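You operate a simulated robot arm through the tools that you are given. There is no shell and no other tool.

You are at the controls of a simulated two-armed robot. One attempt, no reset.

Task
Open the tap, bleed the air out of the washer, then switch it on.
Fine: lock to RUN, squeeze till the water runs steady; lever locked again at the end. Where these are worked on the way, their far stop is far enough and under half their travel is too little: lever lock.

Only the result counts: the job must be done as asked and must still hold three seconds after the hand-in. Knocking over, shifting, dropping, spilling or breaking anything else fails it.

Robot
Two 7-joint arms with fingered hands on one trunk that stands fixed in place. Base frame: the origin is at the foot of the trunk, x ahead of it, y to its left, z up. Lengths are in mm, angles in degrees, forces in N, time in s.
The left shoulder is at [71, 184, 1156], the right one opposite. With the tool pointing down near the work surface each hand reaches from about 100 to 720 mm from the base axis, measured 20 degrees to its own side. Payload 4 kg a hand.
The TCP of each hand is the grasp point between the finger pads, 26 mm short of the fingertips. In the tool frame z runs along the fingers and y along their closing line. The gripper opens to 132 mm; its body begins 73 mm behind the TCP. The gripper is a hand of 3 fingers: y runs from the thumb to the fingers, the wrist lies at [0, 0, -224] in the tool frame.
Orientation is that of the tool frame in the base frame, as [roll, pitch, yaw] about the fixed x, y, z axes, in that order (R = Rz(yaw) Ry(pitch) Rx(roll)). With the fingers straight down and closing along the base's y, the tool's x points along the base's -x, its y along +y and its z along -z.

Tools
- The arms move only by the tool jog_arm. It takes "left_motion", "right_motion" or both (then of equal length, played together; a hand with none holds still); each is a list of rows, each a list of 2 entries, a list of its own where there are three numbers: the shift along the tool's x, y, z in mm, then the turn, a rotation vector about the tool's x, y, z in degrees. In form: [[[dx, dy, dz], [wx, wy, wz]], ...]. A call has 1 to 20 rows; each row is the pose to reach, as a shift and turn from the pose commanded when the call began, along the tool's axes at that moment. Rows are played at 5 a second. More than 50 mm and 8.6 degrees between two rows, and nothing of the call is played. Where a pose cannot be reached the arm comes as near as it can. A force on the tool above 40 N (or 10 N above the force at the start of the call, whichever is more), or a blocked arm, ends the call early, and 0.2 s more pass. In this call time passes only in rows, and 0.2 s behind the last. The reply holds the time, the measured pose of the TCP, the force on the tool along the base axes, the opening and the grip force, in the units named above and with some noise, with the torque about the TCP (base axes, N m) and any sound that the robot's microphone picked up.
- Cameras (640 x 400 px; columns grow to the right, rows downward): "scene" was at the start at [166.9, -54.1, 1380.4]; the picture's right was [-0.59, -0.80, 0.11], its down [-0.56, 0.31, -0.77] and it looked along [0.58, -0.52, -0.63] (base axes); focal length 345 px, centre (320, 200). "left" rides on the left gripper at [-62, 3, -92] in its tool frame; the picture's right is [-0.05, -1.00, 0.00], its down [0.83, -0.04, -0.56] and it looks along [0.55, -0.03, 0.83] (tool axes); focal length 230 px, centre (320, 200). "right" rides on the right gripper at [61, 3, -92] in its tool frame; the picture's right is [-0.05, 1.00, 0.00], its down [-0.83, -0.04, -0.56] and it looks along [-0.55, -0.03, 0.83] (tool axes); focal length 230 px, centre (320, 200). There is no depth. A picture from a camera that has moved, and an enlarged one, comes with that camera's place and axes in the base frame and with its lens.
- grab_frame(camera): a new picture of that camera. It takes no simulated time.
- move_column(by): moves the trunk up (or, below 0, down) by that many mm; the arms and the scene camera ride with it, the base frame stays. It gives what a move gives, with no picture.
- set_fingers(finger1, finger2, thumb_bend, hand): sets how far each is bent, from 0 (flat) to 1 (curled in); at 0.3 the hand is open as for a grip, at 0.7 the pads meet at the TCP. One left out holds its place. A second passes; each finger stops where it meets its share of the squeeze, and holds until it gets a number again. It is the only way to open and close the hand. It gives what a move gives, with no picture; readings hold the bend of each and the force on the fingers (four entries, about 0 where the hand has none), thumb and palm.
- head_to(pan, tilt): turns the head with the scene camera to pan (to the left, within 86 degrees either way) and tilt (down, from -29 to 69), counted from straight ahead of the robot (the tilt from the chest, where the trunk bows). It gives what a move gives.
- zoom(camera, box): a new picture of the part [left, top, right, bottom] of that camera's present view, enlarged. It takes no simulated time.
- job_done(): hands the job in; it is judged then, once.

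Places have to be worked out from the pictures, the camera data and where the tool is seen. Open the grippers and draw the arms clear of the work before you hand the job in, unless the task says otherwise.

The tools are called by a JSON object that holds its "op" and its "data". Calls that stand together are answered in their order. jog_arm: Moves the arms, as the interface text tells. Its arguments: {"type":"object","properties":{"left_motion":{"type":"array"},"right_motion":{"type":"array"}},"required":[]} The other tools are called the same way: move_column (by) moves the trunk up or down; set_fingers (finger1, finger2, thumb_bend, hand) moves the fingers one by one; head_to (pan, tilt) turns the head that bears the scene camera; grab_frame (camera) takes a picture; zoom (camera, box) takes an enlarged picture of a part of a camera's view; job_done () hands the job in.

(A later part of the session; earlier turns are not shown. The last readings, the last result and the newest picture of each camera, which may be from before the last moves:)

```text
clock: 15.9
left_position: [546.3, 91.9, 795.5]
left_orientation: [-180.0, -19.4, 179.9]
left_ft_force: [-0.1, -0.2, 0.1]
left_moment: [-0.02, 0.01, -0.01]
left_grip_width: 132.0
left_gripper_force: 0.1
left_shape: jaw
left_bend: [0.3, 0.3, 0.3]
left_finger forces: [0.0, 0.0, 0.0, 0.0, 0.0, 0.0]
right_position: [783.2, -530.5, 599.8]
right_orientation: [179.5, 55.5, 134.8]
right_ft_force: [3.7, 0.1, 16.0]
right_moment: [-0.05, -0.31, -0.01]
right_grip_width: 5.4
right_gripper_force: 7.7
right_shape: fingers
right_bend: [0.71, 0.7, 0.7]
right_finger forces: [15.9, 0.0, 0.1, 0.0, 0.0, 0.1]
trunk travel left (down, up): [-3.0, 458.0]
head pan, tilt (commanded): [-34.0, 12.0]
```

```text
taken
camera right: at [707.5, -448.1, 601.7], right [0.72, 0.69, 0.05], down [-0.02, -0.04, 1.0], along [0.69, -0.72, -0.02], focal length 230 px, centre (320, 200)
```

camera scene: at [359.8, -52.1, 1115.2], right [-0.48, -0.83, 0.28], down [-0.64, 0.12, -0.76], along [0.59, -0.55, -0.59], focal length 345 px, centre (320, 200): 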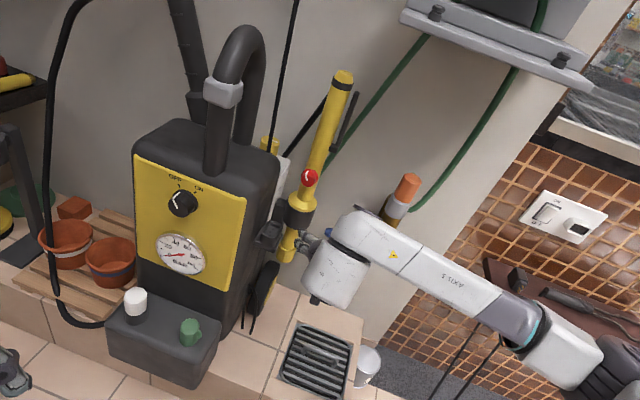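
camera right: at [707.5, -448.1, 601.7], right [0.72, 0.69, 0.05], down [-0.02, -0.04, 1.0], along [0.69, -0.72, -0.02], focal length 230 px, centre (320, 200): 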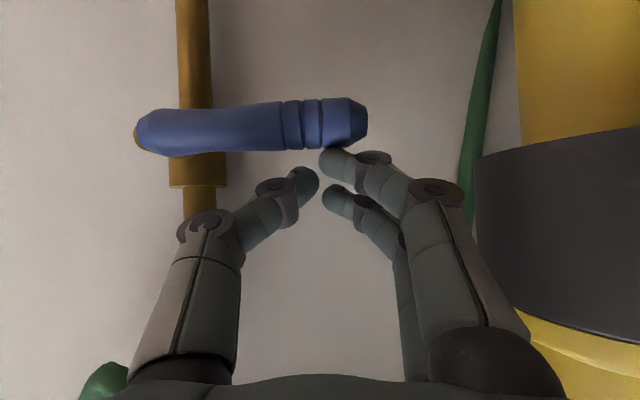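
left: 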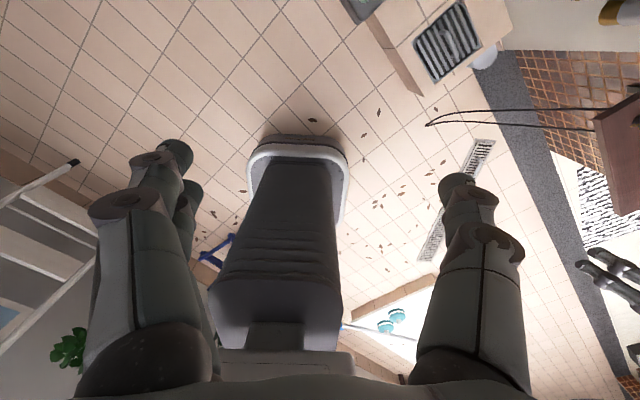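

The lever resists: 16 N at the fingertip and it has not moved, so this is likely its stop downward. I back off, drop below the lever and level the hand, to try upward.

{"op": "jog_arm", "data": {"right_motion": [[[-16.4, 0, -11.5], [0, 0, 0]], [[7.6, 0, -45.6], [0, 0, 0]], [[31.6, 0, -79.7], [0, 0, 0]], [[55.5, 0, -113.8], [0, 0, 0]], [[77.9, 0, -98], [0, -6.7, 0]], [[100.2, 0, -82.3], [0, -13.4, 0]], [[122.6, 0, -66.6], [0, -20, 0]]]}}

{"op": "grab_frame", "data": {"camera": "right"}}

{"op": "grab_frame", "data": {"camera": "scene"}}

```text
clock: 17.5
left_position: [548.1, 89.4, 793.7]
left_orientation: [-179.9, -19.5, 179.9]
left_ft_force: [0.3, 0.4, 0.5]
left_moment: [0.0, -0.02, -0.03]
left_grip_width: 131.8
left_gripper_force: 0.1
left_shape: jaw
left_bend: [0.3, 0.3, 0.3]
left_finger forces: [0.1, 0.1, 0.1, 0.0, 0.0, 0.0]
right_position: [731.7, -484.2, 670.6]
right_orientation: [-176.3, 61.2, 140.7]
right_ft_force: [0.1, 0.5, -0.9]
right_moment: [-0.06, -0.05, 0.02]
right_grip_width: 5.8
right_gripper_force: 0.1
right_shape: fingers
right_bend: [0.7, 0.7, 0.7]
right_finger forces: [0.0, 0.0, 0.0, 0.0, 0.0, 0.1]
right hand out of reach, approached as far as the arm can: row 4, 5, 6, 7
trunk travel left (down, up): [-3.0, 458.0]
head pan, tilt (commanded): [-34.0, 12.0]
```

```text
taken
camera right: at [651.9, -407.0, 661.4], right [0.69, 0.72, 0.02], down [-0.07, 0.05, 1.0], along [0.72, -0.69, 0.09], focal length 230 px, centre (320, 200)
```

right: 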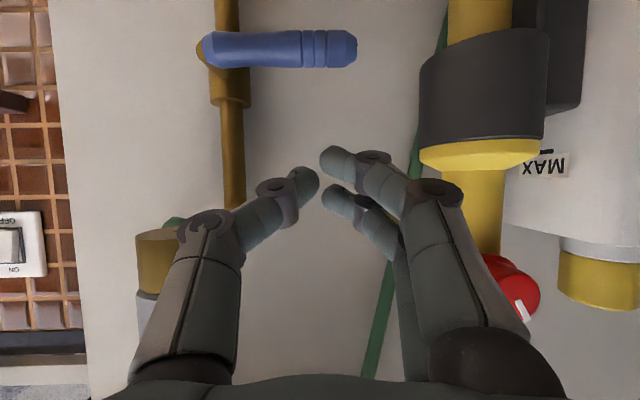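

```text
taken
camera scene: at [360.2, -51.7, 1115.5], right [-0.48, -0.83, 0.28], down [-0.64, 0.12, -0.76], along [0.59, -0.55, -0.59], focal length 345 px, centre (320, 200)
```

scene: 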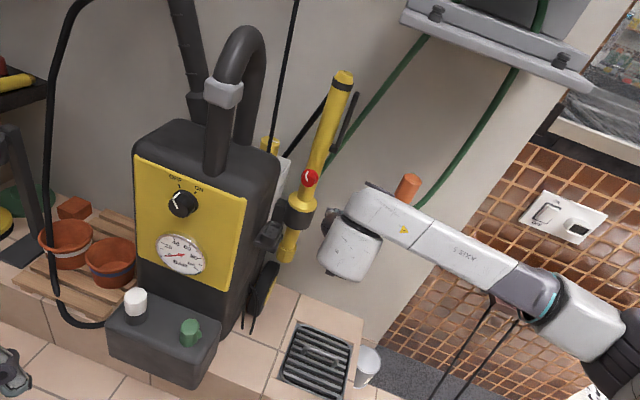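

The arm could not fold back that far and settled at (732,-484,671), clear of everything. From there I go straight down in front of the lever to below it.

{"op": "jog_arm", "data": {"right_motion": [[[31.7, 1.9, 18.1], [0, 0, 0]], [[63.4, 3.7, 36.2], [0, 0, 0]], [[95, 5.6, 54.2], [0, 0, 0]], [[126.7, 7.4, 72.3], [0, 0, 0]]]}}

{"op": "grab_frame", "data": {"camera": "right"}}

{"op": "grab_frame", "data": {"camera": "scene"}}

```text
clock: 18.5
left_position: [548.0, 89.4, 791.4]
left_orientation: [-180.0, -19.6, 180.0]
left_ft_force: [0.2, 0.6, 0.2]
left_moment: [0.03, -0.01, -0.01]
left_grip_width: 132.3
left_gripper_force: 0.1
left_shape: jaw
left_bend: [0.3, 0.3, 0.3]
left_finger forces: [0.0, 0.0, 0.0, 0.1, 0.0, 0.0]
right_position: [760.7, -516.2, 584.5]
right_orientation: [-175.3, 56.8, 142.6]
right_ft_force: [-0.6, 0.2, -1.1]
right_moment: [0.0, 0.0, 0.0]
right_grip_width: 5.8
right_gripper_force: 0.0
right_shape: fingers
right_bend: [0.7, 0.7, 0.7]
right_finger forces: [0.0, 0.0, 0.0, 0.0, 0.1, 0.0]
right hand out of reach, approached as far as the arm can: row 1, 2, 3, 4
trunk travel left (down, up): [-3.0, 458.0]
head pan, tilt (commanded): [-34.0, 12.0]
```

```text
taken
camera right: at [679.4, -438.2, 583.2], right [0.68, 0.73, 0.0], down [0.0, 0.01, 1.0], along [0.73, -0.68, 0.01], focal length 230 px, centre (320, 200)
```

right: 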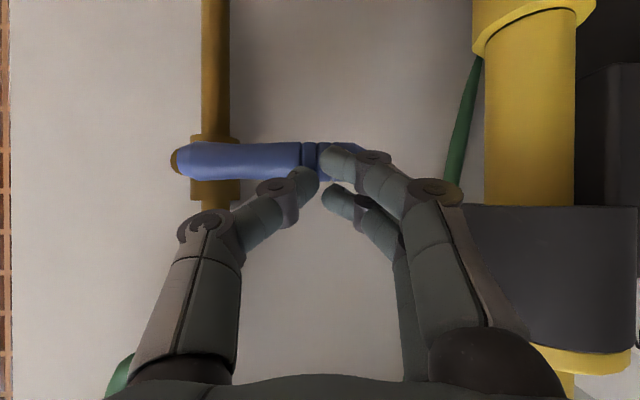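

```text
taken
camera scene: at [360.8, -52.1, 1114.7], right [-0.48, -0.83, 0.28], down [-0.64, 0.12, -0.76], along [0.59, -0.55, -0.59], focal length 345 px, centre (320, 200)
```

scene: 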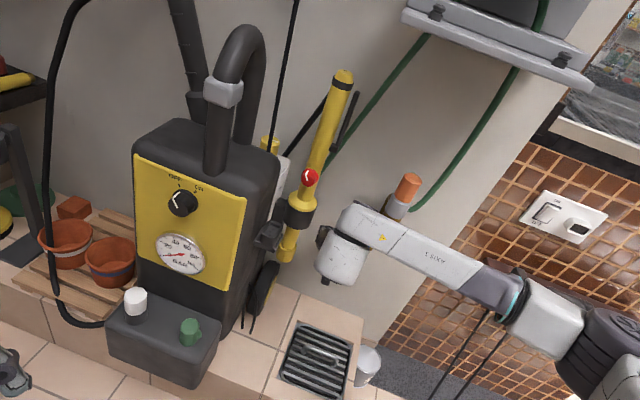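

The wrist sits on a joint limit with the arm this folded, so a higher trunk should unfold it. I first back the right hand away from the tap along its own axis, tipping it down.

{"op": "jog_arm", "data": {"right_motion": [[[-2, 0, -37], [0, 5, 0]], [[-5, 0, -74], [0, 10, 0]], [[-7.5, -10, -111], [0, 15, 0]], [[-10, -22, -148], [0, 20, 0]], [[-12.5, -35, -185], [0, 25, 0]], [[-14.8, -47.4, -221.7], [0, 30, 0]]]}}

{"op": "grab_frame", "data": {"camera": "scene"}}

```text
clock: 19.9
left_position: [546.9, 90.7, 794.0]
left_orientation: [180.0, -19.5, 179.9]
left_ft_force: [-0.3, -1.0, 0.1]
left_moment: [0.01, -0.01, 0.03]
left_grip_width: 131.8
left_gripper_force: 0.1
left_shape: jaw
left_bend: [0.3, 0.3, 0.3]
left_finger forces: [0.1, 0.1, 0.0, 0.0, 0.1, 0.0]
right_position: [597.9, -431.4, 722.3]
right_orientation: [-177.0, 26.7, 140.1]
right_ft_force: [-0.7, -0.9, 0.9]
right_moment: [0.01, -0.03, -0.02]
right_grip_width: 5.6
right_gripper_force: 0.1
right_shape: fingers
right_bend: [0.7, 0.7, 0.7]
right_finger forces: [0.1, 0.1, 0.0, 0.0, 0.0, 0.0]
trunk travel left (down, up): [-3.0, 458.0]
head pan, tilt (commanded): [-34.0, 12.0]
```

```text
taken
camera scene: at [359.6, -51.7, 1115.3], right [-0.48, -0.83, 0.28], down [-0.64, 0.12, -0.76], along [0.59, -0.55, -0.59], focal length 345 px, centre (320, 200)
```

scene: 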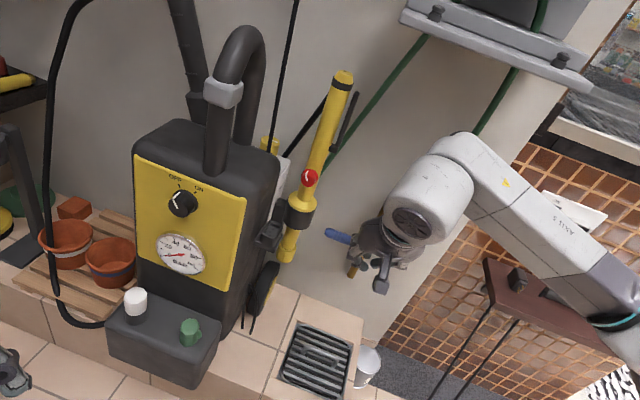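

The hand is clear of the tap. I raise the trunk by about half, so that the arm unfolds.

{"op": "move_column", "data": {"by": 95}}

{"op": "grab_frame", "data": {"camera": "scene"}}

```text
clock: 21.2
left_position: [549.1, 90.5, 886.0]
left_orientation: [179.9, -19.8, 179.9]
left_ft_force: [0.6, -0.3, -0.5]
left_moment: [0.02, 0.01, -0.03]
left_grip_width: 132.0
left_gripper_force: 0.0
left_shape: jaw
left_bend: [0.3, 0.3, 0.3]
left_finger forces: [0.0, 0.0, 0.0, 0.1, 0.0, 0.0]
right_position: [598.9, -432.7, 812.8]
right_orientation: [-176.9, 26.7, 140.0]
right_ft_force: [1.0, 0.5, -0.7]
right_moment: [0.01, 0.01, 0.02]
right_grip_width: 5.7
right_gripper_force: 0.0
right_shape: fingers
right_bend: [0.7, 0.7, 0.7]
right_finger forces: [0.0, 0.0, 0.1, 0.0, 0.1, 0.0]
trunk travel left (down, up): [-98.0, 363.0]
head pan, tilt (commanded): [-34.0, 12.0]
```

```text
taken
camera scene: at [262.9, -52.1, 1274.9], right [-0.53, -0.83, 0.18], down [-0.49, 0.12, -0.87], along [0.7, -0.55, -0.46], focal length 345 px, centre (320, 200)
```

scene: 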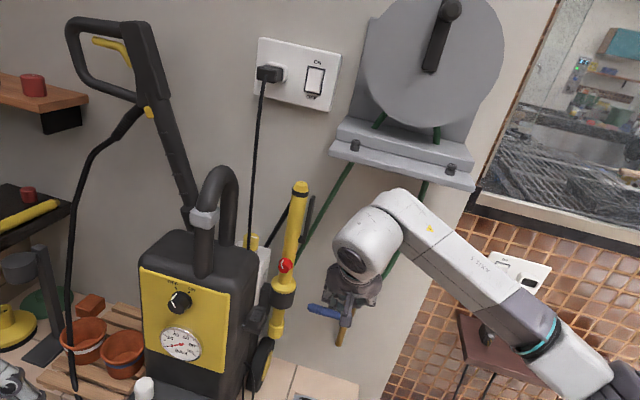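

Now a second gun shows at the upper left (black pistol grip with a yellow trigger). I zoom in on both guns to tell which carries the lock.

{"op": "zoom", "data": {"camera": "scene", "box": [50, 5, 230, 245]}}

{"op": "zoom", "data": {"camera": "scene", "box": [240, 170, 340, 370]}}

{"op": "zoom", "data": {"camera": "scene", "box": [250, 30, 350, 110]}}

{"op": "zoom", "data": {"camera": "scene", "box": [265, 250, 305, 280]}}

```text
1.67 times, centred on (140, 125) of scene
camera zoom: at [262.9, -52.1, 1274.9], right [-0.53, -0.83, 0.18], down [-0.49, 0.12, -0.87], along [0.7, -0.55, -0.46], focal length 575 px, centre (620, 325)
```

zoom: 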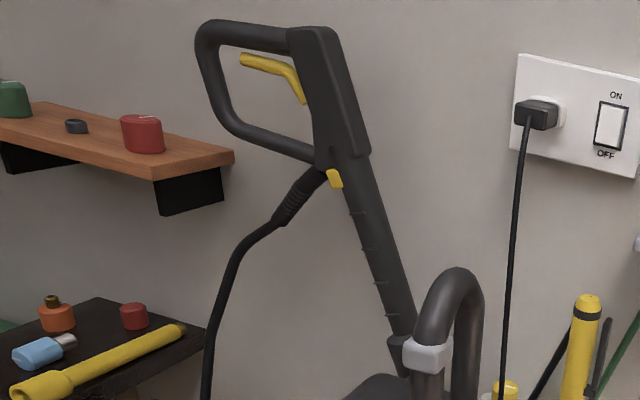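

```text
2.00 times, centred on (290, 270) of scene
camera zoom: at [262.9, -52.1, 1274.9], right [-0.53, -0.83, 0.18], down [-0.49, 0.12, -0.87], along [0.7, -0.55, -0.46], focal length 690 px, centre (380, 60)
```

zoom: 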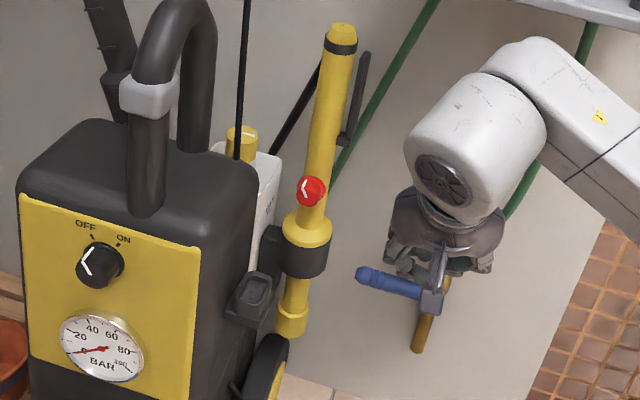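

```text
5.00 times, centred on (300, 70) of scene
camera zoom: at [262.9, -52.1, 1274.9], right [-0.53, -0.83, 0.18], down [-0.49, 0.12, -0.87], along [0.7, -0.55, -0.46], focal length 1724 px, centre (420, 850)
```

zoom: 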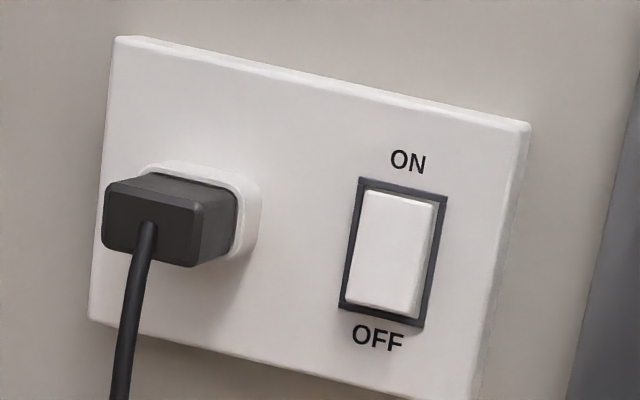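

```text
13.33 times, centred on (285, 265) of scene
camera zoom: at [262.9, -52.1, 1274.9], right [-0.53, -0.83, 0.18], down [-0.49, 0.12, -0.87], along [0.7, -0.55, -0.46], focal length 4597 px, centre (787, -667)
```

zoom: 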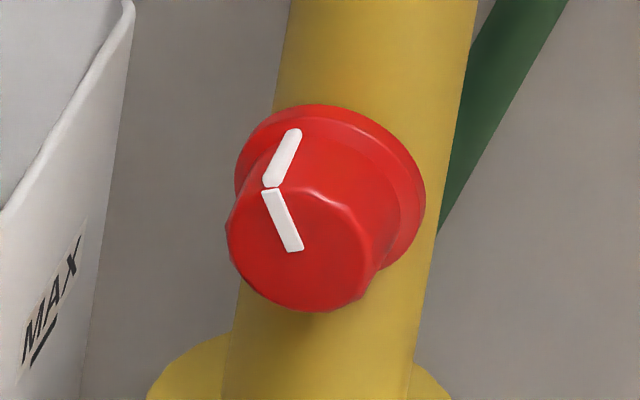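

I take the yellow lance with the hinged lever and red knob as the gun meant. The trunk is now higher, so I bring the right hand down in front of the lever, nearly level and below it.

{"op": "jog_arm", "data": {"right_motion": [[[3.9, 8, 33.5], [0.1, -4.8, 0.5]], [[7.7, 16, 66.9], [0.2, -9.6, 1.0]], [[11.6, 24, 100.4], [0.3, -14.4, 1.5]], [[15.5, 32, 133.8], [0.4, -19.2, 2.0]], [[19.3, 40, 167.3], [0.5, -24, 2.6]], [[23.2, 48, 200.7], [0.6, -28.8, 3.1]], [[27.1, 56, 234.2], [0.7, -33.6, 3.6]], [[30.9, 64, 267.6], [0.8, -38.4, 4.1]], [[34.8, 71.9, 301.1], [0.9, -43.2, 4.6]]]}}

{"op": "grab_frame", "data": {"camera": "right"}}

{"op": "grab_frame", "data": {"camera": "scene"}}

```text
clock: 23.2
left_position: [549.7, 90.0, 885.5]
left_orientation: [180.0, -19.7, 179.9]
left_ft_force: [-0.6, 0.0, 0.9]
left_moment: [-0.03, 0.04, 0.0]
left_grip_width: 131.7
left_gripper_force: 0.0
left_shape: jaw
left_bend: [0.3, 0.3, 0.3]
left_finger forces: [0.0, 0.1, 0.1, 0.1, 0.0, 0.1]
right_position: [787.9, -530.1, 652.8]
right_orientation: [-174.6, 56.1, 142.3]
right_ft_force: [-0.1, 0.2, -1.0]
right_moment: [-0.04, 0.02, 0.0]
right_grip_width: 5.8
right_gripper_force: 0.1
right_shape: fingers
right_bend: [0.7, 0.7, 0.7]
right_finger forces: [0.0, 0.0, 0.0, 0.0, 0.0, 0.0]
right hand out of reach, approached as far as the arm can: row 5, 6, 7, 8, 9
trunk travel left (down, up): [-98.0, 363.0]
head pan, tilt (commanded): [-34.0, 12.0]
```

```text
taken
camera right: at [707.5, -451.5, 652.4], right [0.69, 0.72, -0.01], down [0.01, 0.01, 1.0], along [0.72, -0.69, 0.0], focal length 230 px, centre (320, 200)
```

right: 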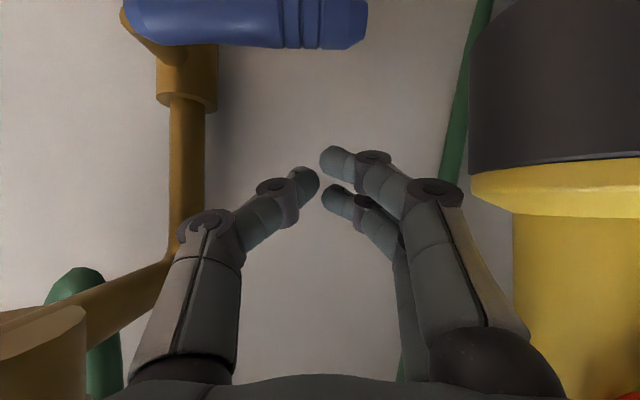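

```text
taken
camera scene: at [263.8, -51.5, 1274.9], right [-0.53, -0.83, 0.19], down [-0.49, 0.12, -0.87], along [0.7, -0.55, -0.46], focal length 345 px, centre (320, 200)
```

scene: 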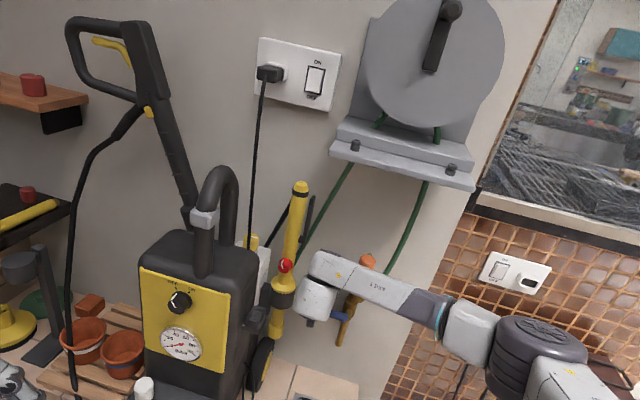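

The wrist limit persists with this roll. I back off again, then try rolling the hand the other way (thumb up, fingers below), which should free the last joint.

{"op": "jog_arm", "data": {"right_motion": [[[0, 0, -40], [0, 6, 0]], [[0, 0, -80], [0, 12, 0]], [[0, 0, -120], [0, 18, 0]], [[0, 0, -160], [0, 24, 0]], [[0, 0, -200], [0, 30, 0]]]}}

{"op": "jog_arm", "data": {"right_motion": [[[0, 0, 0], [0, 0, -8]], [[0, 0, 0], [0, 0, -16]], [[0, 0, 0], [0, 0, -24]], [[0, 0, 0], [0, 0, -32]], [[0, 0, 0], [0, 0, -40]], [[0, 0, 0], [0, 0, -48]], [[0, 0, 0], [0, 0, -56]], [[0, 0, 0], [0, 0, -64]], [[0, 0, 0], [0, 0, -72]], [[0, 0, 0], [0, 0, -80]]]}}

{"op": "grab_frame", "data": {"camera": "scene"}}

```text
clock: 24.4
left_position: [547.4, 89.4, 889.2]
left_orientation: [179.9, -19.4, 179.9]
left_ft_force: [-0.1, -0.6, -0.3]
left_moment: [0.02, 0.01, 0.02]
left_grip_width: 131.7
left_gripper_force: 0.0
left_shape: jaw
left_bend: [0.3, 0.3, 0.3]
left_finger forces: [0.0, 0.1, 0.1, 0.1, 0.0, 0.1]
right_position: [670.2, -413.0, 763.7]
right_orientation: [-176.9, 26.1, 139.3]
right_ft_force: [-0.4, 0.0, 0.4]
right_moment: [0.02, 0.03, 0.01]
right_grip_width: 5.8
right_gripper_force: 0.0
right_shape: fingers
right_bend: [0.7, 0.7, 0.7]
right_finger forces: [0.0, 0.0, 0.0, 0.0, 0.1, 0.0]
trunk travel left (down, up): [-98.0, 363.0]
head pan, tilt (commanded): [-34.0, 12.0]
```

```text
clock: 26.6
left_position: [547.6, 91.5, 887.2]
left_orientation: [179.9, -19.4, 179.9]
left_ft_force: [0.0, -0.6, 0.0]
left_moment: [0.0, 0.02, 0.02]
left_grip_width: 131.9
left_gripper_force: 0.0
left_shape: jaw
left_bend: [0.3, 0.3, 0.3]
left_finger forces: [0.0, 0.1, 0.1, 0.1, 0.1, 0.0]
right_position: [670.4, -412.3, 764.5]
right_orientation: [-153.6, 1.5, -141.0]
right_ft_force: [0.0, 0.3, -0.9]
right_moment: [0.03, -0.01, 0.0]
right_grip_width: 5.5
right_gripper_force: 0.1
right_shape: fingers
right_bend: [0.7, 0.7, 0.7]
right_finger forces: [0.0, 0.0, 0.0, 0.1, 0.0, 0.0]
trunk travel left (down, up): [-98.0, 363.0]
head pan, tilt (commanded): [-34.0, 12.0]
```

```text
taken
camera scene: at [261.4, -52.0, 1275.6], right [-0.53, -0.83, 0.18], down [-0.48, 0.12, -0.87], along [0.7, -0.55, -0.46], focal length 345 px, centre (320, 200)
```

scene: 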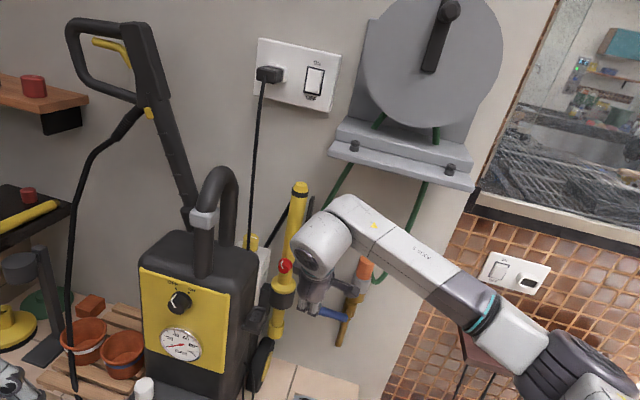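

The roll of -80° worked. Now I level the hand toward the wall with this roll, at w≈800, z≈660.

{"op": "jog_arm", "data": {"right_motion": [[[0, 2.6, 18.2], [7.2, -0.6, -0.9]], [[0, 5.3, 36.3], [14.5, -1.2, -1.7]], [[0, 7.9, 54.5], [21.7, -1.8, -2.6]], [[0, 10.5, 72.7], [28.9, -2.4, -3.5]], [[0, 13.2, 90.8], [36.2, -3, -4.3]], [[0, 15.8, 109], [43.4, -3.6, -5.2]]]}}

{"op": "grab_frame", "data": {"camera": "scene"}}

{"op": "grab_frame", "data": {"camera": "right"}}

```text
clock: 28.0
left_position: [548.8, 88.9, 886.2]
left_orientation: [-180.0, -19.5, 179.9]
left_ft_force: [0.1, 0.2, 0.0]
left_moment: [0.02, 0.02, -0.04]
left_grip_width: 131.9
left_gripper_force: 0.1
left_shape: jaw
left_bend: [0.3, 0.3, 0.3]
left_finger forces: [0.0, 0.0, 0.0, 0.1, 0.0, 0.0]
right_position: [696.7, -436.5, 660.0]
right_orientation: [-110.2, 0.5, -135.1]
right_ft_force: [-0.1, -0.3, 0.6]
right_moment: [0.03, 0.0, -0.02]
right_grip_width: 5.6
right_gripper_force: 0.2
right_shape: fingers
right_bend: [0.7, 0.7, 0.7]
right_finger forces: [0.0, 0.0, 0.0, 0.0, 0.1, 0.1]
trunk travel left (down, up): [-98.0, 363.0]
head pan, tilt (commanded): [-34.0, 12.0]
```

```text
taken
camera scene: at [262.6, -52.5, 1274.5], right [-0.53, -0.83, 0.18], down [-0.49, 0.12, -0.87], along [0.7, -0.55, -0.46], focal length 345 px, centre (320, 200)
```

scene: 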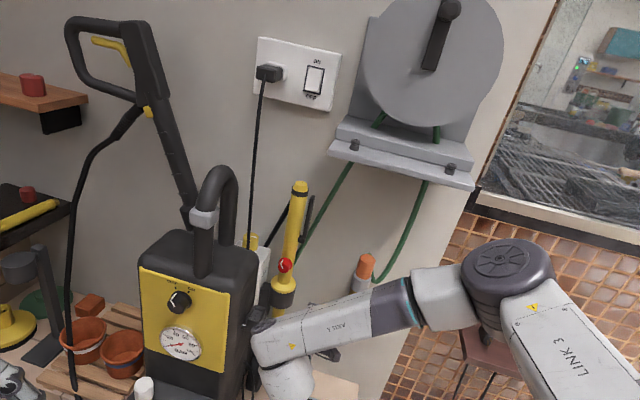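

```text
taken
camera right: at [590.4, -417.4, 687.8], right [-0.2, 0.29, -0.94], down [0.23, 0.94, 0.24], along [0.95, -0.17, -0.26], focal length 230 px, centre (320, 200)
```

right: 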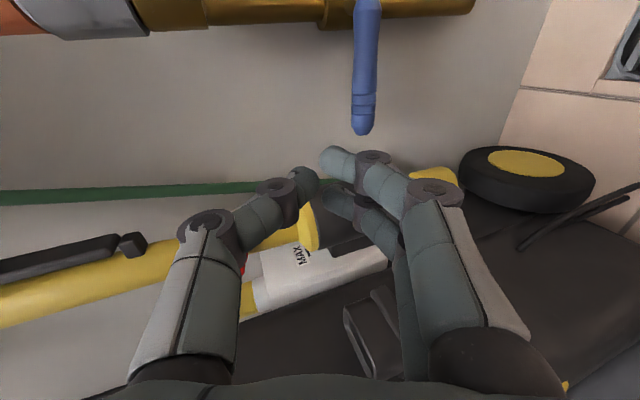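

That roll reaches fully: the tool now points 20° below level into the wall. I lower it to below lever height, still in front of the lever.

{"op": "jog_arm", "data": {"right_motion": [[[4.5, 27.3, 23.4], [0, 0, 0]], [[9, 54.7, 46.8], [0, 0, 0]], [[13.6, 82, 70.1], [0, 0, 0]], [[18.1, 109.3, 93.5], [0, 0, 0]]]}}

{"op": "grab_frame", "data": {"camera": "scene"}}

{"op": "grab_frame", "data": {"camera": "right"}}

```text
clock: 29.0
left_position: [548.6, 89.8, 887.6]
left_orientation: [179.9, -19.7, -180.0]
left_ft_force: [0.0, 0.2, -0.3]
left_moment: [0.04, 0.06, -0.03]
left_grip_width: 132.0
left_gripper_force: 0.1
left_shape: jaw
left_bend: [0.3, 0.3, 0.3]
left_finger forces: [0.0, 0.1, 0.0, 0.1, 0.0, 0.1]
right_position: [716.5, -488.1, 522.7]
right_orientation: [-110.2, 0.2, -135.0]
right_ft_force: [0.6, 0.0, 0.7]
right_moment: [0.01, 0.0, -0.01]
right_grip_width: 5.9
right_gripper_force: 0.1
right_shape: fingers
right_bend: [0.7, 0.7, 0.7]
right_finger forces: [0.0, 0.0, 0.0, 0.1, 0.0, 0.1]
trunk travel left (down, up): [-98.0, 363.0]
head pan, tilt (commanded): [-34.0, 12.0]
```

```text
taken
camera scene: at [262.4, -52.3, 1275.2], right [-0.53, -0.83, 0.18], down [-0.49, 0.12, -0.87], along [0.7, -0.55, -0.46], focal length 345 px, centre (320, 200)
```

scene: 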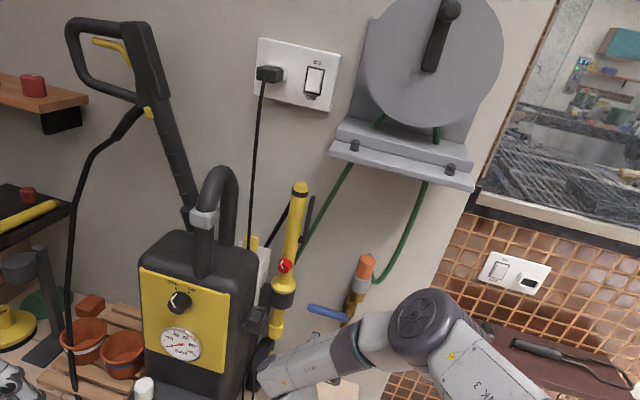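

```text
taken
camera right: at [611.0, -468.5, 551.6], right [-0.21, 0.28, -0.94], down [0.23, 0.94, 0.23], along [0.95, -0.17, -0.26], focal length 230 px, centre (320, 200)
```

right: 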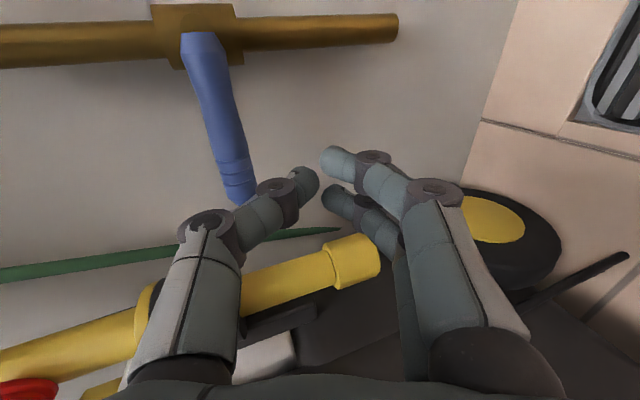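

The hand is at u 161, w 852, z 523, clear of the lever. I drop a little more and slide forward beneath the lever.

{"op": "jog_arm", "data": {"right_motion": [[[-3.5, 14.1, 5.2], [0, 0, 0]], [[-3.5, 8.1, 21.4], [0, 0, 0]], [[-3.5, 2.2, 37.6], [0, 0, 0]], [[-3.5, -3.8, 53.8], [0, 0, 0]], [[-3.5, -9.7, 70], [0, 0, 0]]]}}

{"op": "grab_frame", "data": {"camera": "scene"}}

{"op": "grab_frame", "data": {"camera": "right"}}

```text
clock: 30.2
left_position: [548.5, 89.6, 887.1]
left_orientation: [-179.9, -19.5, 179.9]
left_ft_force: [-1.0, 0.3, -0.5]
left_moment: [0.0, -0.01, 0.0]
left_grip_width: 131.9
left_gripper_force: 0.0
left_shape: jaw
left_bend: [0.3, 0.3, 0.3]
left_finger forces: [0.0, 0.0, 0.0, 0.0, 0.0, 0.0]
right_position: [768.3, -531.9, 507.7]
right_orientation: [-110.2, 0.2, -135.1]
right_ft_force: [0.0, 0.0, 0.1]
right_moment: [0.01, -0.02, -0.02]
right_grip_width: 5.6
right_gripper_force: 0.1
right_shape: fingers
right_bend: [0.7, 0.7, 0.7]
right_finger forces: [0.1, 0.0, 0.0, 0.1, 0.0, 0.2]
trunk travel left (down, up): [-98.0, 363.0]
head pan, tilt (commanded): [-34.0, 12.0]
```

```text
taken
camera scene: at [261.6, -52.0, 1275.5], right [-0.53, -0.83, 0.18], down [-0.49, 0.12, -0.87], along [0.7, -0.55, -0.46], focal length 345 px, centre (320, 200)
```

scene: 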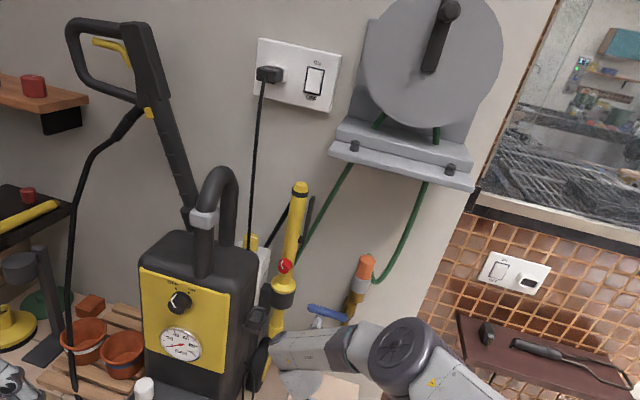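

```text
taken
camera right: at [662.0, -512.9, 538.4], right [-0.21, 0.28, -0.94], down [0.23, 0.94, 0.23], along [0.95, -0.17, -0.26], focal length 230 px, centre (320, 200)
```

right: 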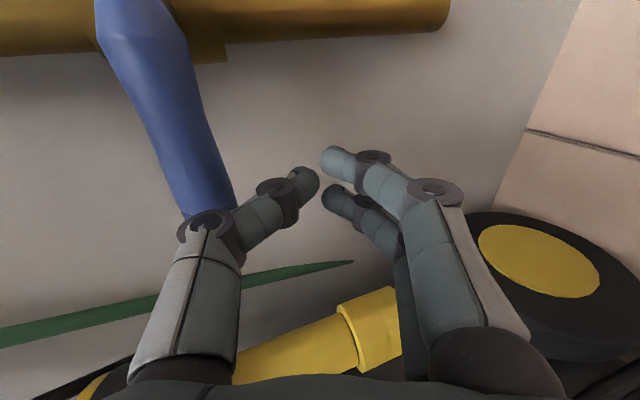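

No contact so far and the fingers are beneath the lever. I now push gently upward.

{"op": "jog_arm", "data": {"right_motion": [[[0, -7, -2.6], [0, 0, 0]], [[0, -14.1, -5.2], [0, 0, 0]], [[0, -18.8, -6.9], [0, 0, 0]], [[0, -23.5, -8.6], [0, 0, 0]], [[0, -28.2, -10.4], [0, 0, 0]], [[0, -32.8, -12.1], [0, 0, 0]], [[0, -37.5, -13.8], [0, 0, 0]]]}}

{"op": "grab_frame", "data": {"camera": "right"}}

{"op": "zoom", "data": {"camera": "scene", "box": [260, 240, 400, 370]}}

```text
clock: 31.8
left_position: [547.6, 90.1, 887.0]
left_orientation: [-180.0, -19.5, 179.9]
left_ft_force: [-1.1, -0.1, -0.5]
left_moment: [0.01, 0.0, -0.02]
left_grip_width: 131.8
left_gripper_force: 0.0
left_shape: jaw
left_bend: [0.3, 0.3, 0.3]
left_finger forces: [0.1, 0.0, 0.1, 0.0, 0.0, 0.0]
right_position: [768.9, -533.2, 551.8]
right_orientation: [-110.1, 0.2, -135.1]
right_ft_force: [-4.7, 4.1, -1.8]
right_moment: [-0.06, -0.13, -0.02]
right_grip_width: 2.9
right_gripper_force: 2.6
right_shape: fingers
right_bend: [0.7, 0.7, 0.71]
right_finger forces: [0.2, 0.1, 0.1, 0.0, 5.4, 0.0]
trunk travel left (down, up): [-98.0, 363.0]
head pan, tilt (commanded): [-34.0, 12.0]
```

```text
taken
camera right: at [662.9, -512.6, 579.4], right [-0.2, 0.28, -0.94], down [0.23, 0.94, 0.23], along [0.95, -0.17, -0.26], focal length 230 px, centre (320, 200)
```

right: 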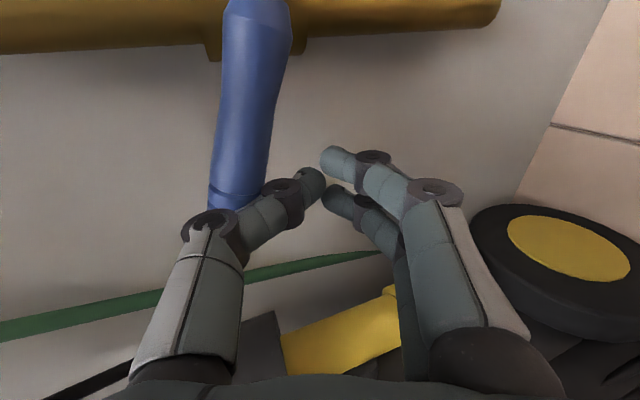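

```text
3.08 times, centred on (330, 305) of scene
camera zoom: at [261.3, -52.0, 1275.6], right [-0.53, -0.83, 0.18], down [-0.48, 0.12, -0.87], along [0.7, -0.55, -0.46], focal length 1061 px, centre (289, -123)
```

zoom: 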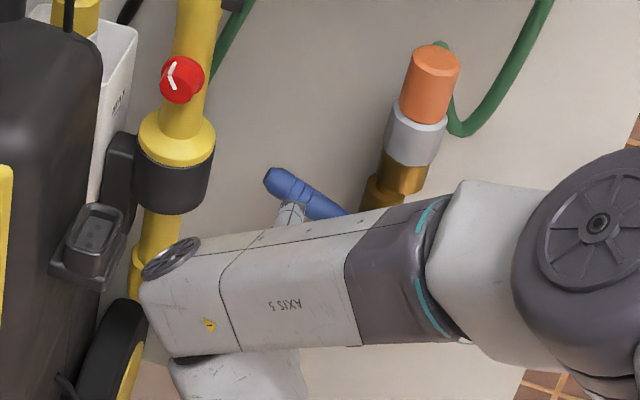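

The lever turns upward (now about 23° up, only ~6 N). I follow its arc upward and to the right.

{"op": "jog_arm", "data": {"right_motion": [[[0, -11.3, -4.1], [0, 0, 0]], [[1.5, -22.5, -8.3], [0, 0, 0]], [[5, -29.1, -10.7], [0, 0, 0]], [[8, -34.8, -12.8], [0, 0, 0]], [[12.5, -40.5, -14.8], [0, 0, 0]], [[17, -45.2, -16.6], [0, 0, 0]], [[23.5, -49, -18], [0, 0, 0]], [[30, -51.9, -19], [0, 0, 0]]]}}

{"op": "grab_frame", "data": {"camera": "right"}}

{"op": "zoom", "data": {"camera": "scene", "box": [260, 240, 400, 370]}}

```text
clock: 33.6
left_position: [547.5, 90.2, 888.2]
left_orientation: [-180.0, -19.5, 180.0]
left_ft_force: [0.8, 0.1, -0.4]
left_moment: [0.02, 0.02, -0.04]
left_grip_width: 132.0
left_gripper_force: 0.1
left_shape: jaw
left_bend: [0.3, 0.3, 0.3]
left_finger forces: [0.1, 0.0, 0.0, 0.0, 0.0, 0.1]
right_position: [747.5, -552.9, 606.7]
right_orientation: [-110.2, 0.2, -135.1]
right_ft_force: [0.9, 3.1, 1.0]
right_moment: [0.0, 0.01, 0.02]
right_grip_width: 4.9
right_gripper_force: 0.9
right_shape: fingers
right_bend: [0.7, 0.7, 0.7]
right_finger forces: [0.0, 0.1, 0.0, 0.0, 2.5, 0.1]
trunk travel left (down, up): [-98.0, 363.0]
head pan, tilt (commanded): [-34.0, 12.0]
```

```text
taken
camera right: at [641.8, -533.7, 634.9], right [-0.2, 0.28, -0.94], down [0.23, 0.94, 0.23], along [0.95, -0.17, -0.26], focal length 230 px, centre (320, 200)
```

right: 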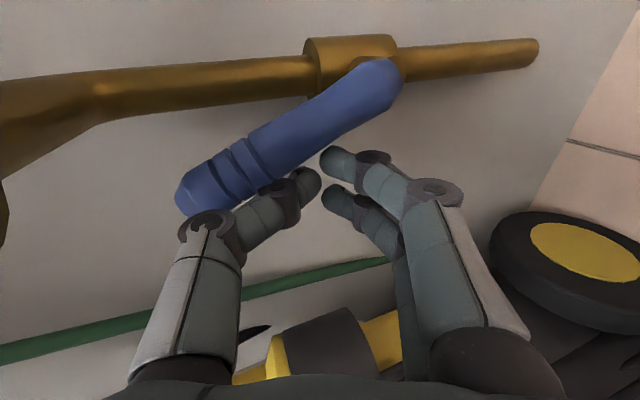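

```text
3.08 times, centred on (330, 305) of scene
camera zoom: at [261.3, -51.9, 1275.7], right [-0.53, -0.83, 0.18], down [-0.48, 0.12, -0.87], along [0.7, -0.55, -0.46], focal length 1061 px, centre (289, -123)
```

zoom: 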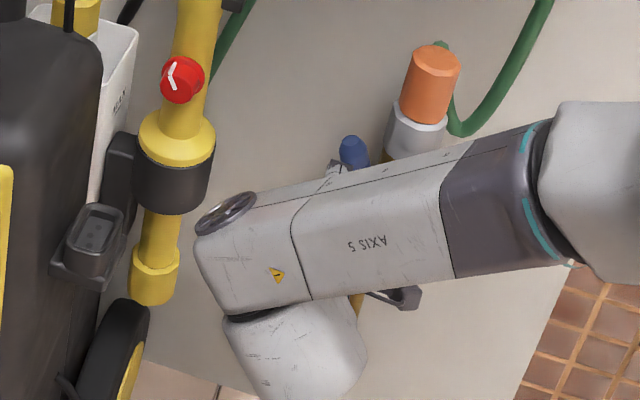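

The lever stands at about 73° now with ~3 N. I push it the rest of the way toward upright, staying just under the hose connector.

{"op": "jog_arm", "data": {"right_motion": [[[5, 0.9, 0.3], [0, 0, 0]], [[10, 1.9, 0.7], [0, 0, 0]], [[14, 2.8, 1], [0, 0, 0]], [[18, 3.7, 1.4], [0, 0, 0]], [[22, 4.7, 1.7], [0, 0, 0]]]}}

{"op": "grab_frame", "data": {"camera": "right"}}

{"op": "zoom", "data": {"camera": "scene", "box": [300, 240, 380, 340]}}

```text
clock: 34.8
left_position: [548.6, 91.2, 888.4]
left_orientation: [-179.9, -19.6, -179.9]
left_ft_force: [-0.6, 0.3, 0.7]
left_moment: [0.03, -0.02, 0.0]
left_grip_width: 132.0
left_gripper_force: 0.2
left_shape: jaw
left_bend: [0.3, 0.3, 0.3]
left_finger forces: [0.0, 0.1, 0.0, 0.0, 0.0, 0.0]
right_position: [734.1, -565.5, 600.8]
right_orientation: [-110.1, 0.3, -134.9]
right_ft_force: [11.2, 7.7, 4.0]
right_moment: [-0.03, -0.09, 0.26]
right_grip_width: 1.1
right_gripper_force: 6.9
right_shape: fingers
right_bend: [0.71, 0.7, 0.7]
right_finger forces: [13.5, 0.0, 0.1, 0.0, 0.0, 0.1]
trunk travel left (down, up): [-98.0, 363.0]
head pan, tilt (commanded): [-34.0, 12.0]
```

```text
taken
camera right: at [628.1, -546.8, 630.6], right [-0.2, 0.28, -0.94], down [0.23, 0.95, 0.24], along [0.95, -0.16, -0.26], focal length 230 px, centre (320, 200)
```

right: 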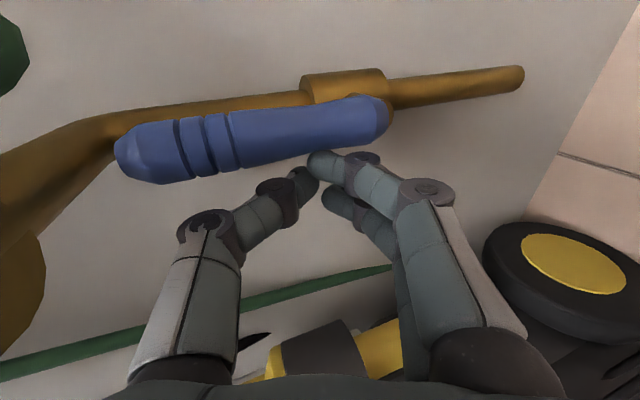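

```text
4.00 times, centred on (340, 290) of scene
camera zoom: at [261.8, -50.5, 1275.7], right [-0.53, -0.83, 0.18], down [-0.49, 0.11, -0.87], along [0.7, -0.55, -0.46], focal length 1379 px, centre (240, -160)
```

zoom: 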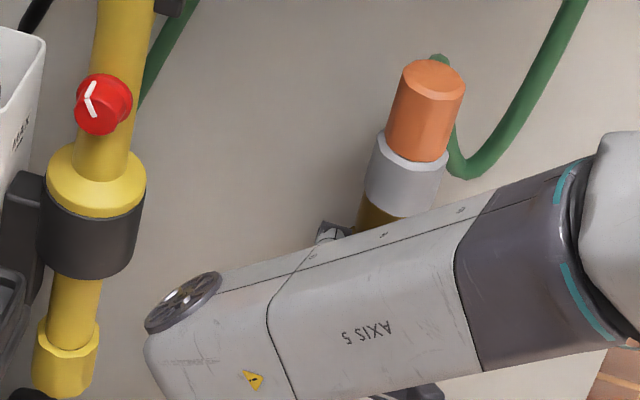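

The lever is now parallel to the pipe and the force rose to 13.5 N at the stop: the tap is open. I withdraw the hand sideways and back from the tap.

{"op": "jog_arm", "data": {"right_motion": [[[-12, 0, 0], [0, 0, 0]], [[-25, 0, 0], [0, 0, 0]], [[-37, 13.8, -37.5], [0, 0, 0]], [[-50, 27.6, -75], [0, 0, 0]], [[-60, 41.4, -112.6], [0, 0, 0]]]}}

{"op": "grab_frame", "data": {"camera": "right"}}

{"op": "grab_frame", "data": {"camera": "scene"}}

```text
clock: 36.0
left_position: [547.3, 90.7, 888.6]
left_orientation: [-180.0, -19.6, 180.0]
left_ft_force: [-0.2, -0.1, -0.2]
left_moment: [0.02, 0.0, 0.02]
left_grip_width: 131.8
left_gripper_force: 0.1
left_shape: jaw
left_bend: [0.3, 0.3, 0.3]
left_finger forces: [0.0, 0.0, 0.0, 0.0, 0.0, 0.0]
right_position: [689.1, -440.7, 601.6]
right_orientation: [-110.2, 0.1, -135.1]
right_ft_force: [-0.3, 0.7, -0.5]
right_moment: [0.03, -0.01, -0.01]
right_grip_width: 5.4
right_gripper_force: 0.1
right_shape: fingers
right_bend: [0.7, 0.7, 0.7]
right_finger forces: [0.1, 0.0, 0.0, 0.0, 0.1, 0.0]
trunk travel left (down, up): [-98.0, 363.0]
head pan, tilt (commanded): [-34.0, 12.0]
```

```text
taken
camera right: at [583.7, -421.2, 630.8], right [-0.2, 0.28, -0.94], down [0.23, 0.94, 0.23], along [0.95, -0.17, -0.26], focal length 230 px, centre (320, 200)
```

right: 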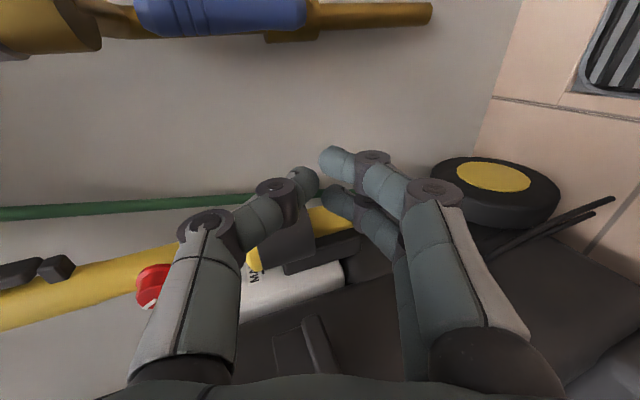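

```text
taken
camera scene: at [261.2, -51.6, 1275.7], right [-0.53, -0.83, 0.18], down [-0.48, 0.12, -0.87], along [0.7, -0.55, -0.46], focal length 345 px, centre (320, 200)
```

scene: 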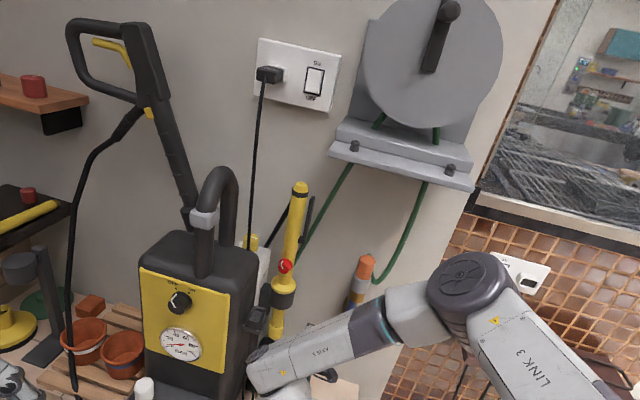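

The tap is open and the hand is free. Next I go to the red lock: hand level into the wall at w≈790, rolled so that I can turn clockwise by 90°.

{"op": "jog_arm", "data": {"right_motion": [[[-13.8, -17.4, -7.8], [2.7, 1.1, -6.4]], [[-27.6, -34.8, -15.6], [5.5, 2.3, -12.7]], [[-41.4, -52.2, -23.4], [8.2, 3.4, -19.1]], [[-55.1, -69.7, -31.1], [11, 4.5, -25.5]], [[-68.9, -87.1, -38.9], [13.7, 5.6, -31.9]], [[-82.7, -104.5, -46.7], [16.5, 6.8, -38.2]], [[-96.5, -121.9, -54.5], [19.2, 7.9, -44.6]]]}}

{"op": "set_fingers", "data": {"hand": "right", "finger1": 0.54, "finger2": 0.54, "thumb_bend": 0.54}}

{"op": "grab_frame", "data": {"camera": "right"}}

{"op": "grab_frame", "data": {"camera": "scene"}}

```text
clock: 37.6
left_position: [548.0, 91.0, 888.3]
left_orientation: [180.0, -19.4, 179.9]
left_ft_force: [-0.4, 1.1, 0.0]
left_moment: [-0.02, -0.01, -0.02]
left_grip_width: 131.9
left_gripper_force: 0.0
left_shape: jaw
left_bend: [0.3, 0.3, 0.3]
left_finger forces: [0.0, 0.0, 0.1, 0.0, 0.0, 0.0]
right_position: [752.6, -366.1, 733.1]
right_orientation: [-89.8, -44.9, -135.1]
right_ft_force: [0.4, 0.2, 0.7]
right_moment: [0.01, 0.04, 0.03]
right_grip_width: 5.5
right_gripper_force: 0.1
right_shape: fingers
right_bend: [0.7, 0.7, 0.7]
right_finger forces: [0.0, 0.0, 0.0, 0.1, 0.1, 0.0]
trunk travel left (down, up): [-98.0, 363.0]
head pan, tilt (commanded): [-34.0, 12.0]
```

```text
clock: 38.6
left_position: [548.0, 91.4, 888.7]
left_orientation: [-179.9, -19.6, 179.9]
left_ft_force: [0.0, -0.4, -0.3]
left_moment: [0.06, 0.01, -0.01]
left_grip_width: 131.9
left_gripper_force: 0.1
left_shape: jaw
left_bend: [0.3, 0.3, 0.3]
left_finger forces: [0.0, 0.0, 0.1, 0.0, 0.0, 0.0]
right_position: [751.6, -366.1, 733.1]
right_orientation: [-89.9, -44.9, -135.1]
right_ft_force: [-0.3, -0.5, 0.8]
right_moment: [0.0, 0.01, -0.01]
right_grip_width: 53.7
right_gripper_force: 0.0
right_shape: fingers
right_bend: [0.54, 0.54, 0.54]
right_finger forces: [0.0, 0.0, 0.0, 0.1, 0.0, 0.1]
trunk travel left (down, up): [-98.0, 363.0]
head pan, tilt (commanded): [-34.0, 12.0]
```

```text
taken
camera right: at [654.6, -332.9, 774.2], right [-0.47, -0.47, -0.74], down [0.05, 0.83, -0.56], along [0.88, -0.3, -0.37], focal length 230 px, centre (320, 200)
```

right: 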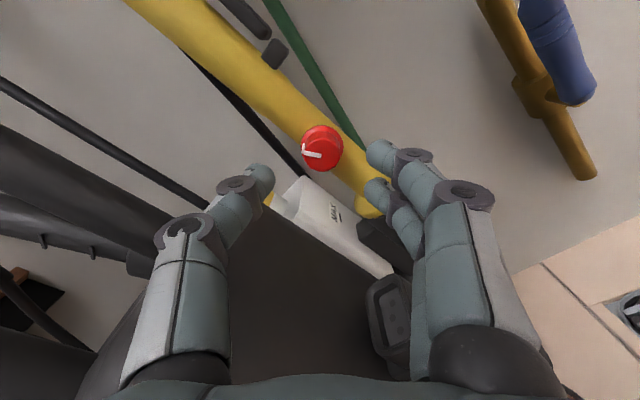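

```text
taken
camera scene: at [261.5, -52.0, 1275.6], right [-0.53, -0.83, 0.18], down [-0.48, 0.12, -0.87], along [0.7, -0.55, -0.46], focal length 345 px, centre (320, 200)
```

scene: 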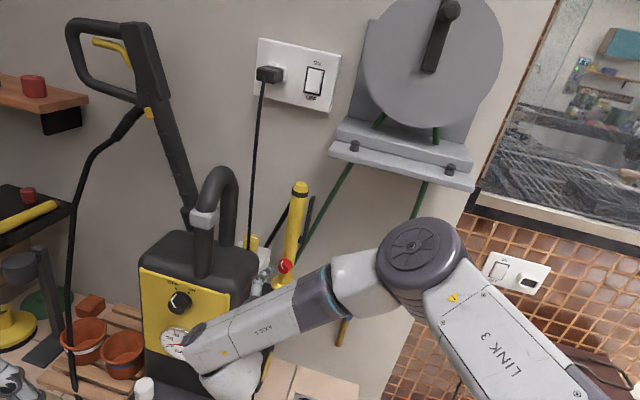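

The red lock shows between the open fingers. I zoom in with the hand camera to align on its axis.

{"op": "zoom", "data": {"camera": "right", "box": [280, 110, 370, 190]}}

{"op": "zoom", "data": {"camera": "scene", "box": [240, 230, 330, 300]}}

```text
5.00 times, centred on (325, 150) of right
camera zoom: at [654.6, -332.9, 774.2], right [-0.47, -0.47, -0.74], down [0.05, 0.83, -0.56], along [0.88, -0.3, -0.37], focal length 1150 px, centre (295, 450)
```

zoom: 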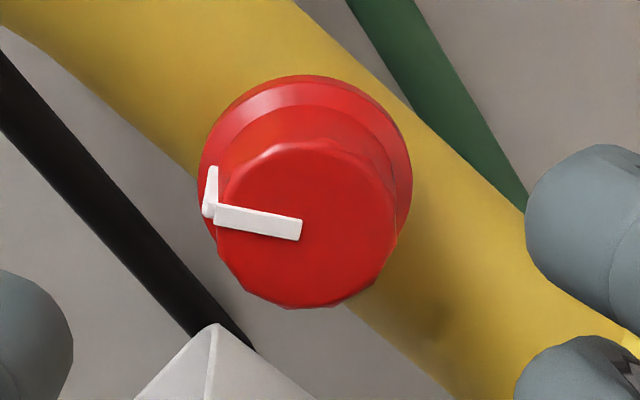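

```text
5.71 times, centred on (285, 265) of scene
camera zoom: at [261.5, -52.0, 1275.6], right [-0.53, -0.83, 0.18], down [-0.48, 0.12, -0.87], along [0.7, -0.55, -0.46], focal length 1970 px, centre (520, -171)
```

zoom: 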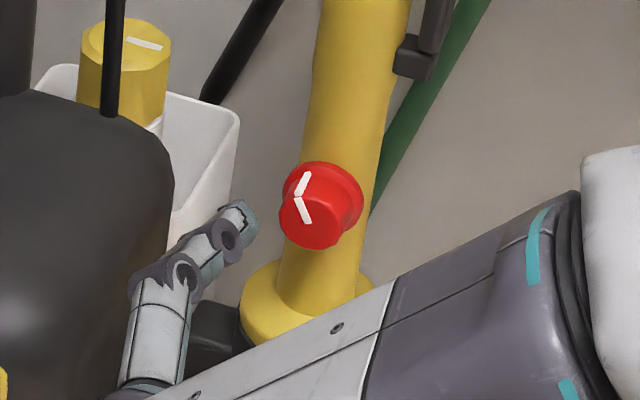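

The knob is centred in tool y; I shift slightly in x and advance 25 mm to measure its depth by parallax.

{"op": "jog_arm", "data": {"right_motion": [[[-2, 0, 12.5], [0, 0, 0]], [[-4, 0, 25], [0, 0, 0]]]}}

{"op": "zoom", "data": {"camera": "right", "box": [270, 90, 380, 190]}}

```text
clock: 39.2
left_position: [547.2, 90.4, 887.1]
left_orientation: [180.0, -19.4, 179.9]
left_ft_force: [-0.2, 0.3, 0.5]
left_moment: [0.03, 0.01, 0.01]
left_grip_width: 132.0
left_gripper_force: 0.1
left_shape: jaw
left_bend: [0.3, 0.3, 0.3]
left_finger forces: [0.1, 0.0, 0.1, 0.0, 0.0, 0.0]
right_position: [772.4, -383.4, 729.3]
right_orientation: [-90.1, -44.9, -135.1]
right_ft_force: [0.2, -0.6, -0.2]
right_moment: [0.01, 0.02, 0.01]
right_grip_width: 53.8
right_gripper_force: 0.1
right_shape: fingers
right_bend: [0.54, 0.54, 0.54]
right_finger forces: [0.1, 0.1, 0.1, 0.0, 0.0, 0.0]
trunk travel left (down, up): [-98.0, 363.0]
head pan, tilt (commanded): [-34.0, 12.0]
```

```text
4.00 times, centred on (325, 140) of right
camera zoom: at [674.1, -349.0, 771.1], right [-0.47, -0.47, -0.74], down [0.05, 0.83, -0.56], along [0.88, -0.3, -0.37], focal length 920 px, centre (300, 440)
```

zoom: 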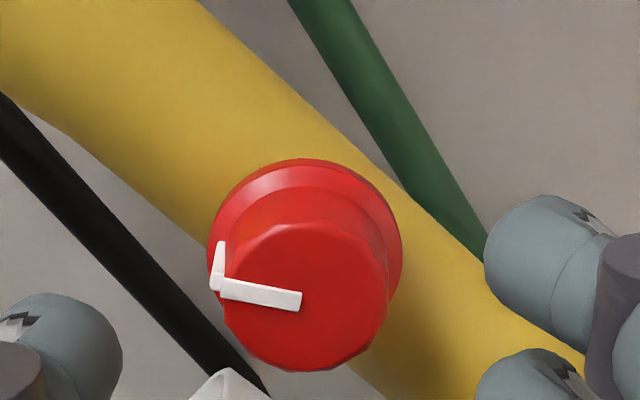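

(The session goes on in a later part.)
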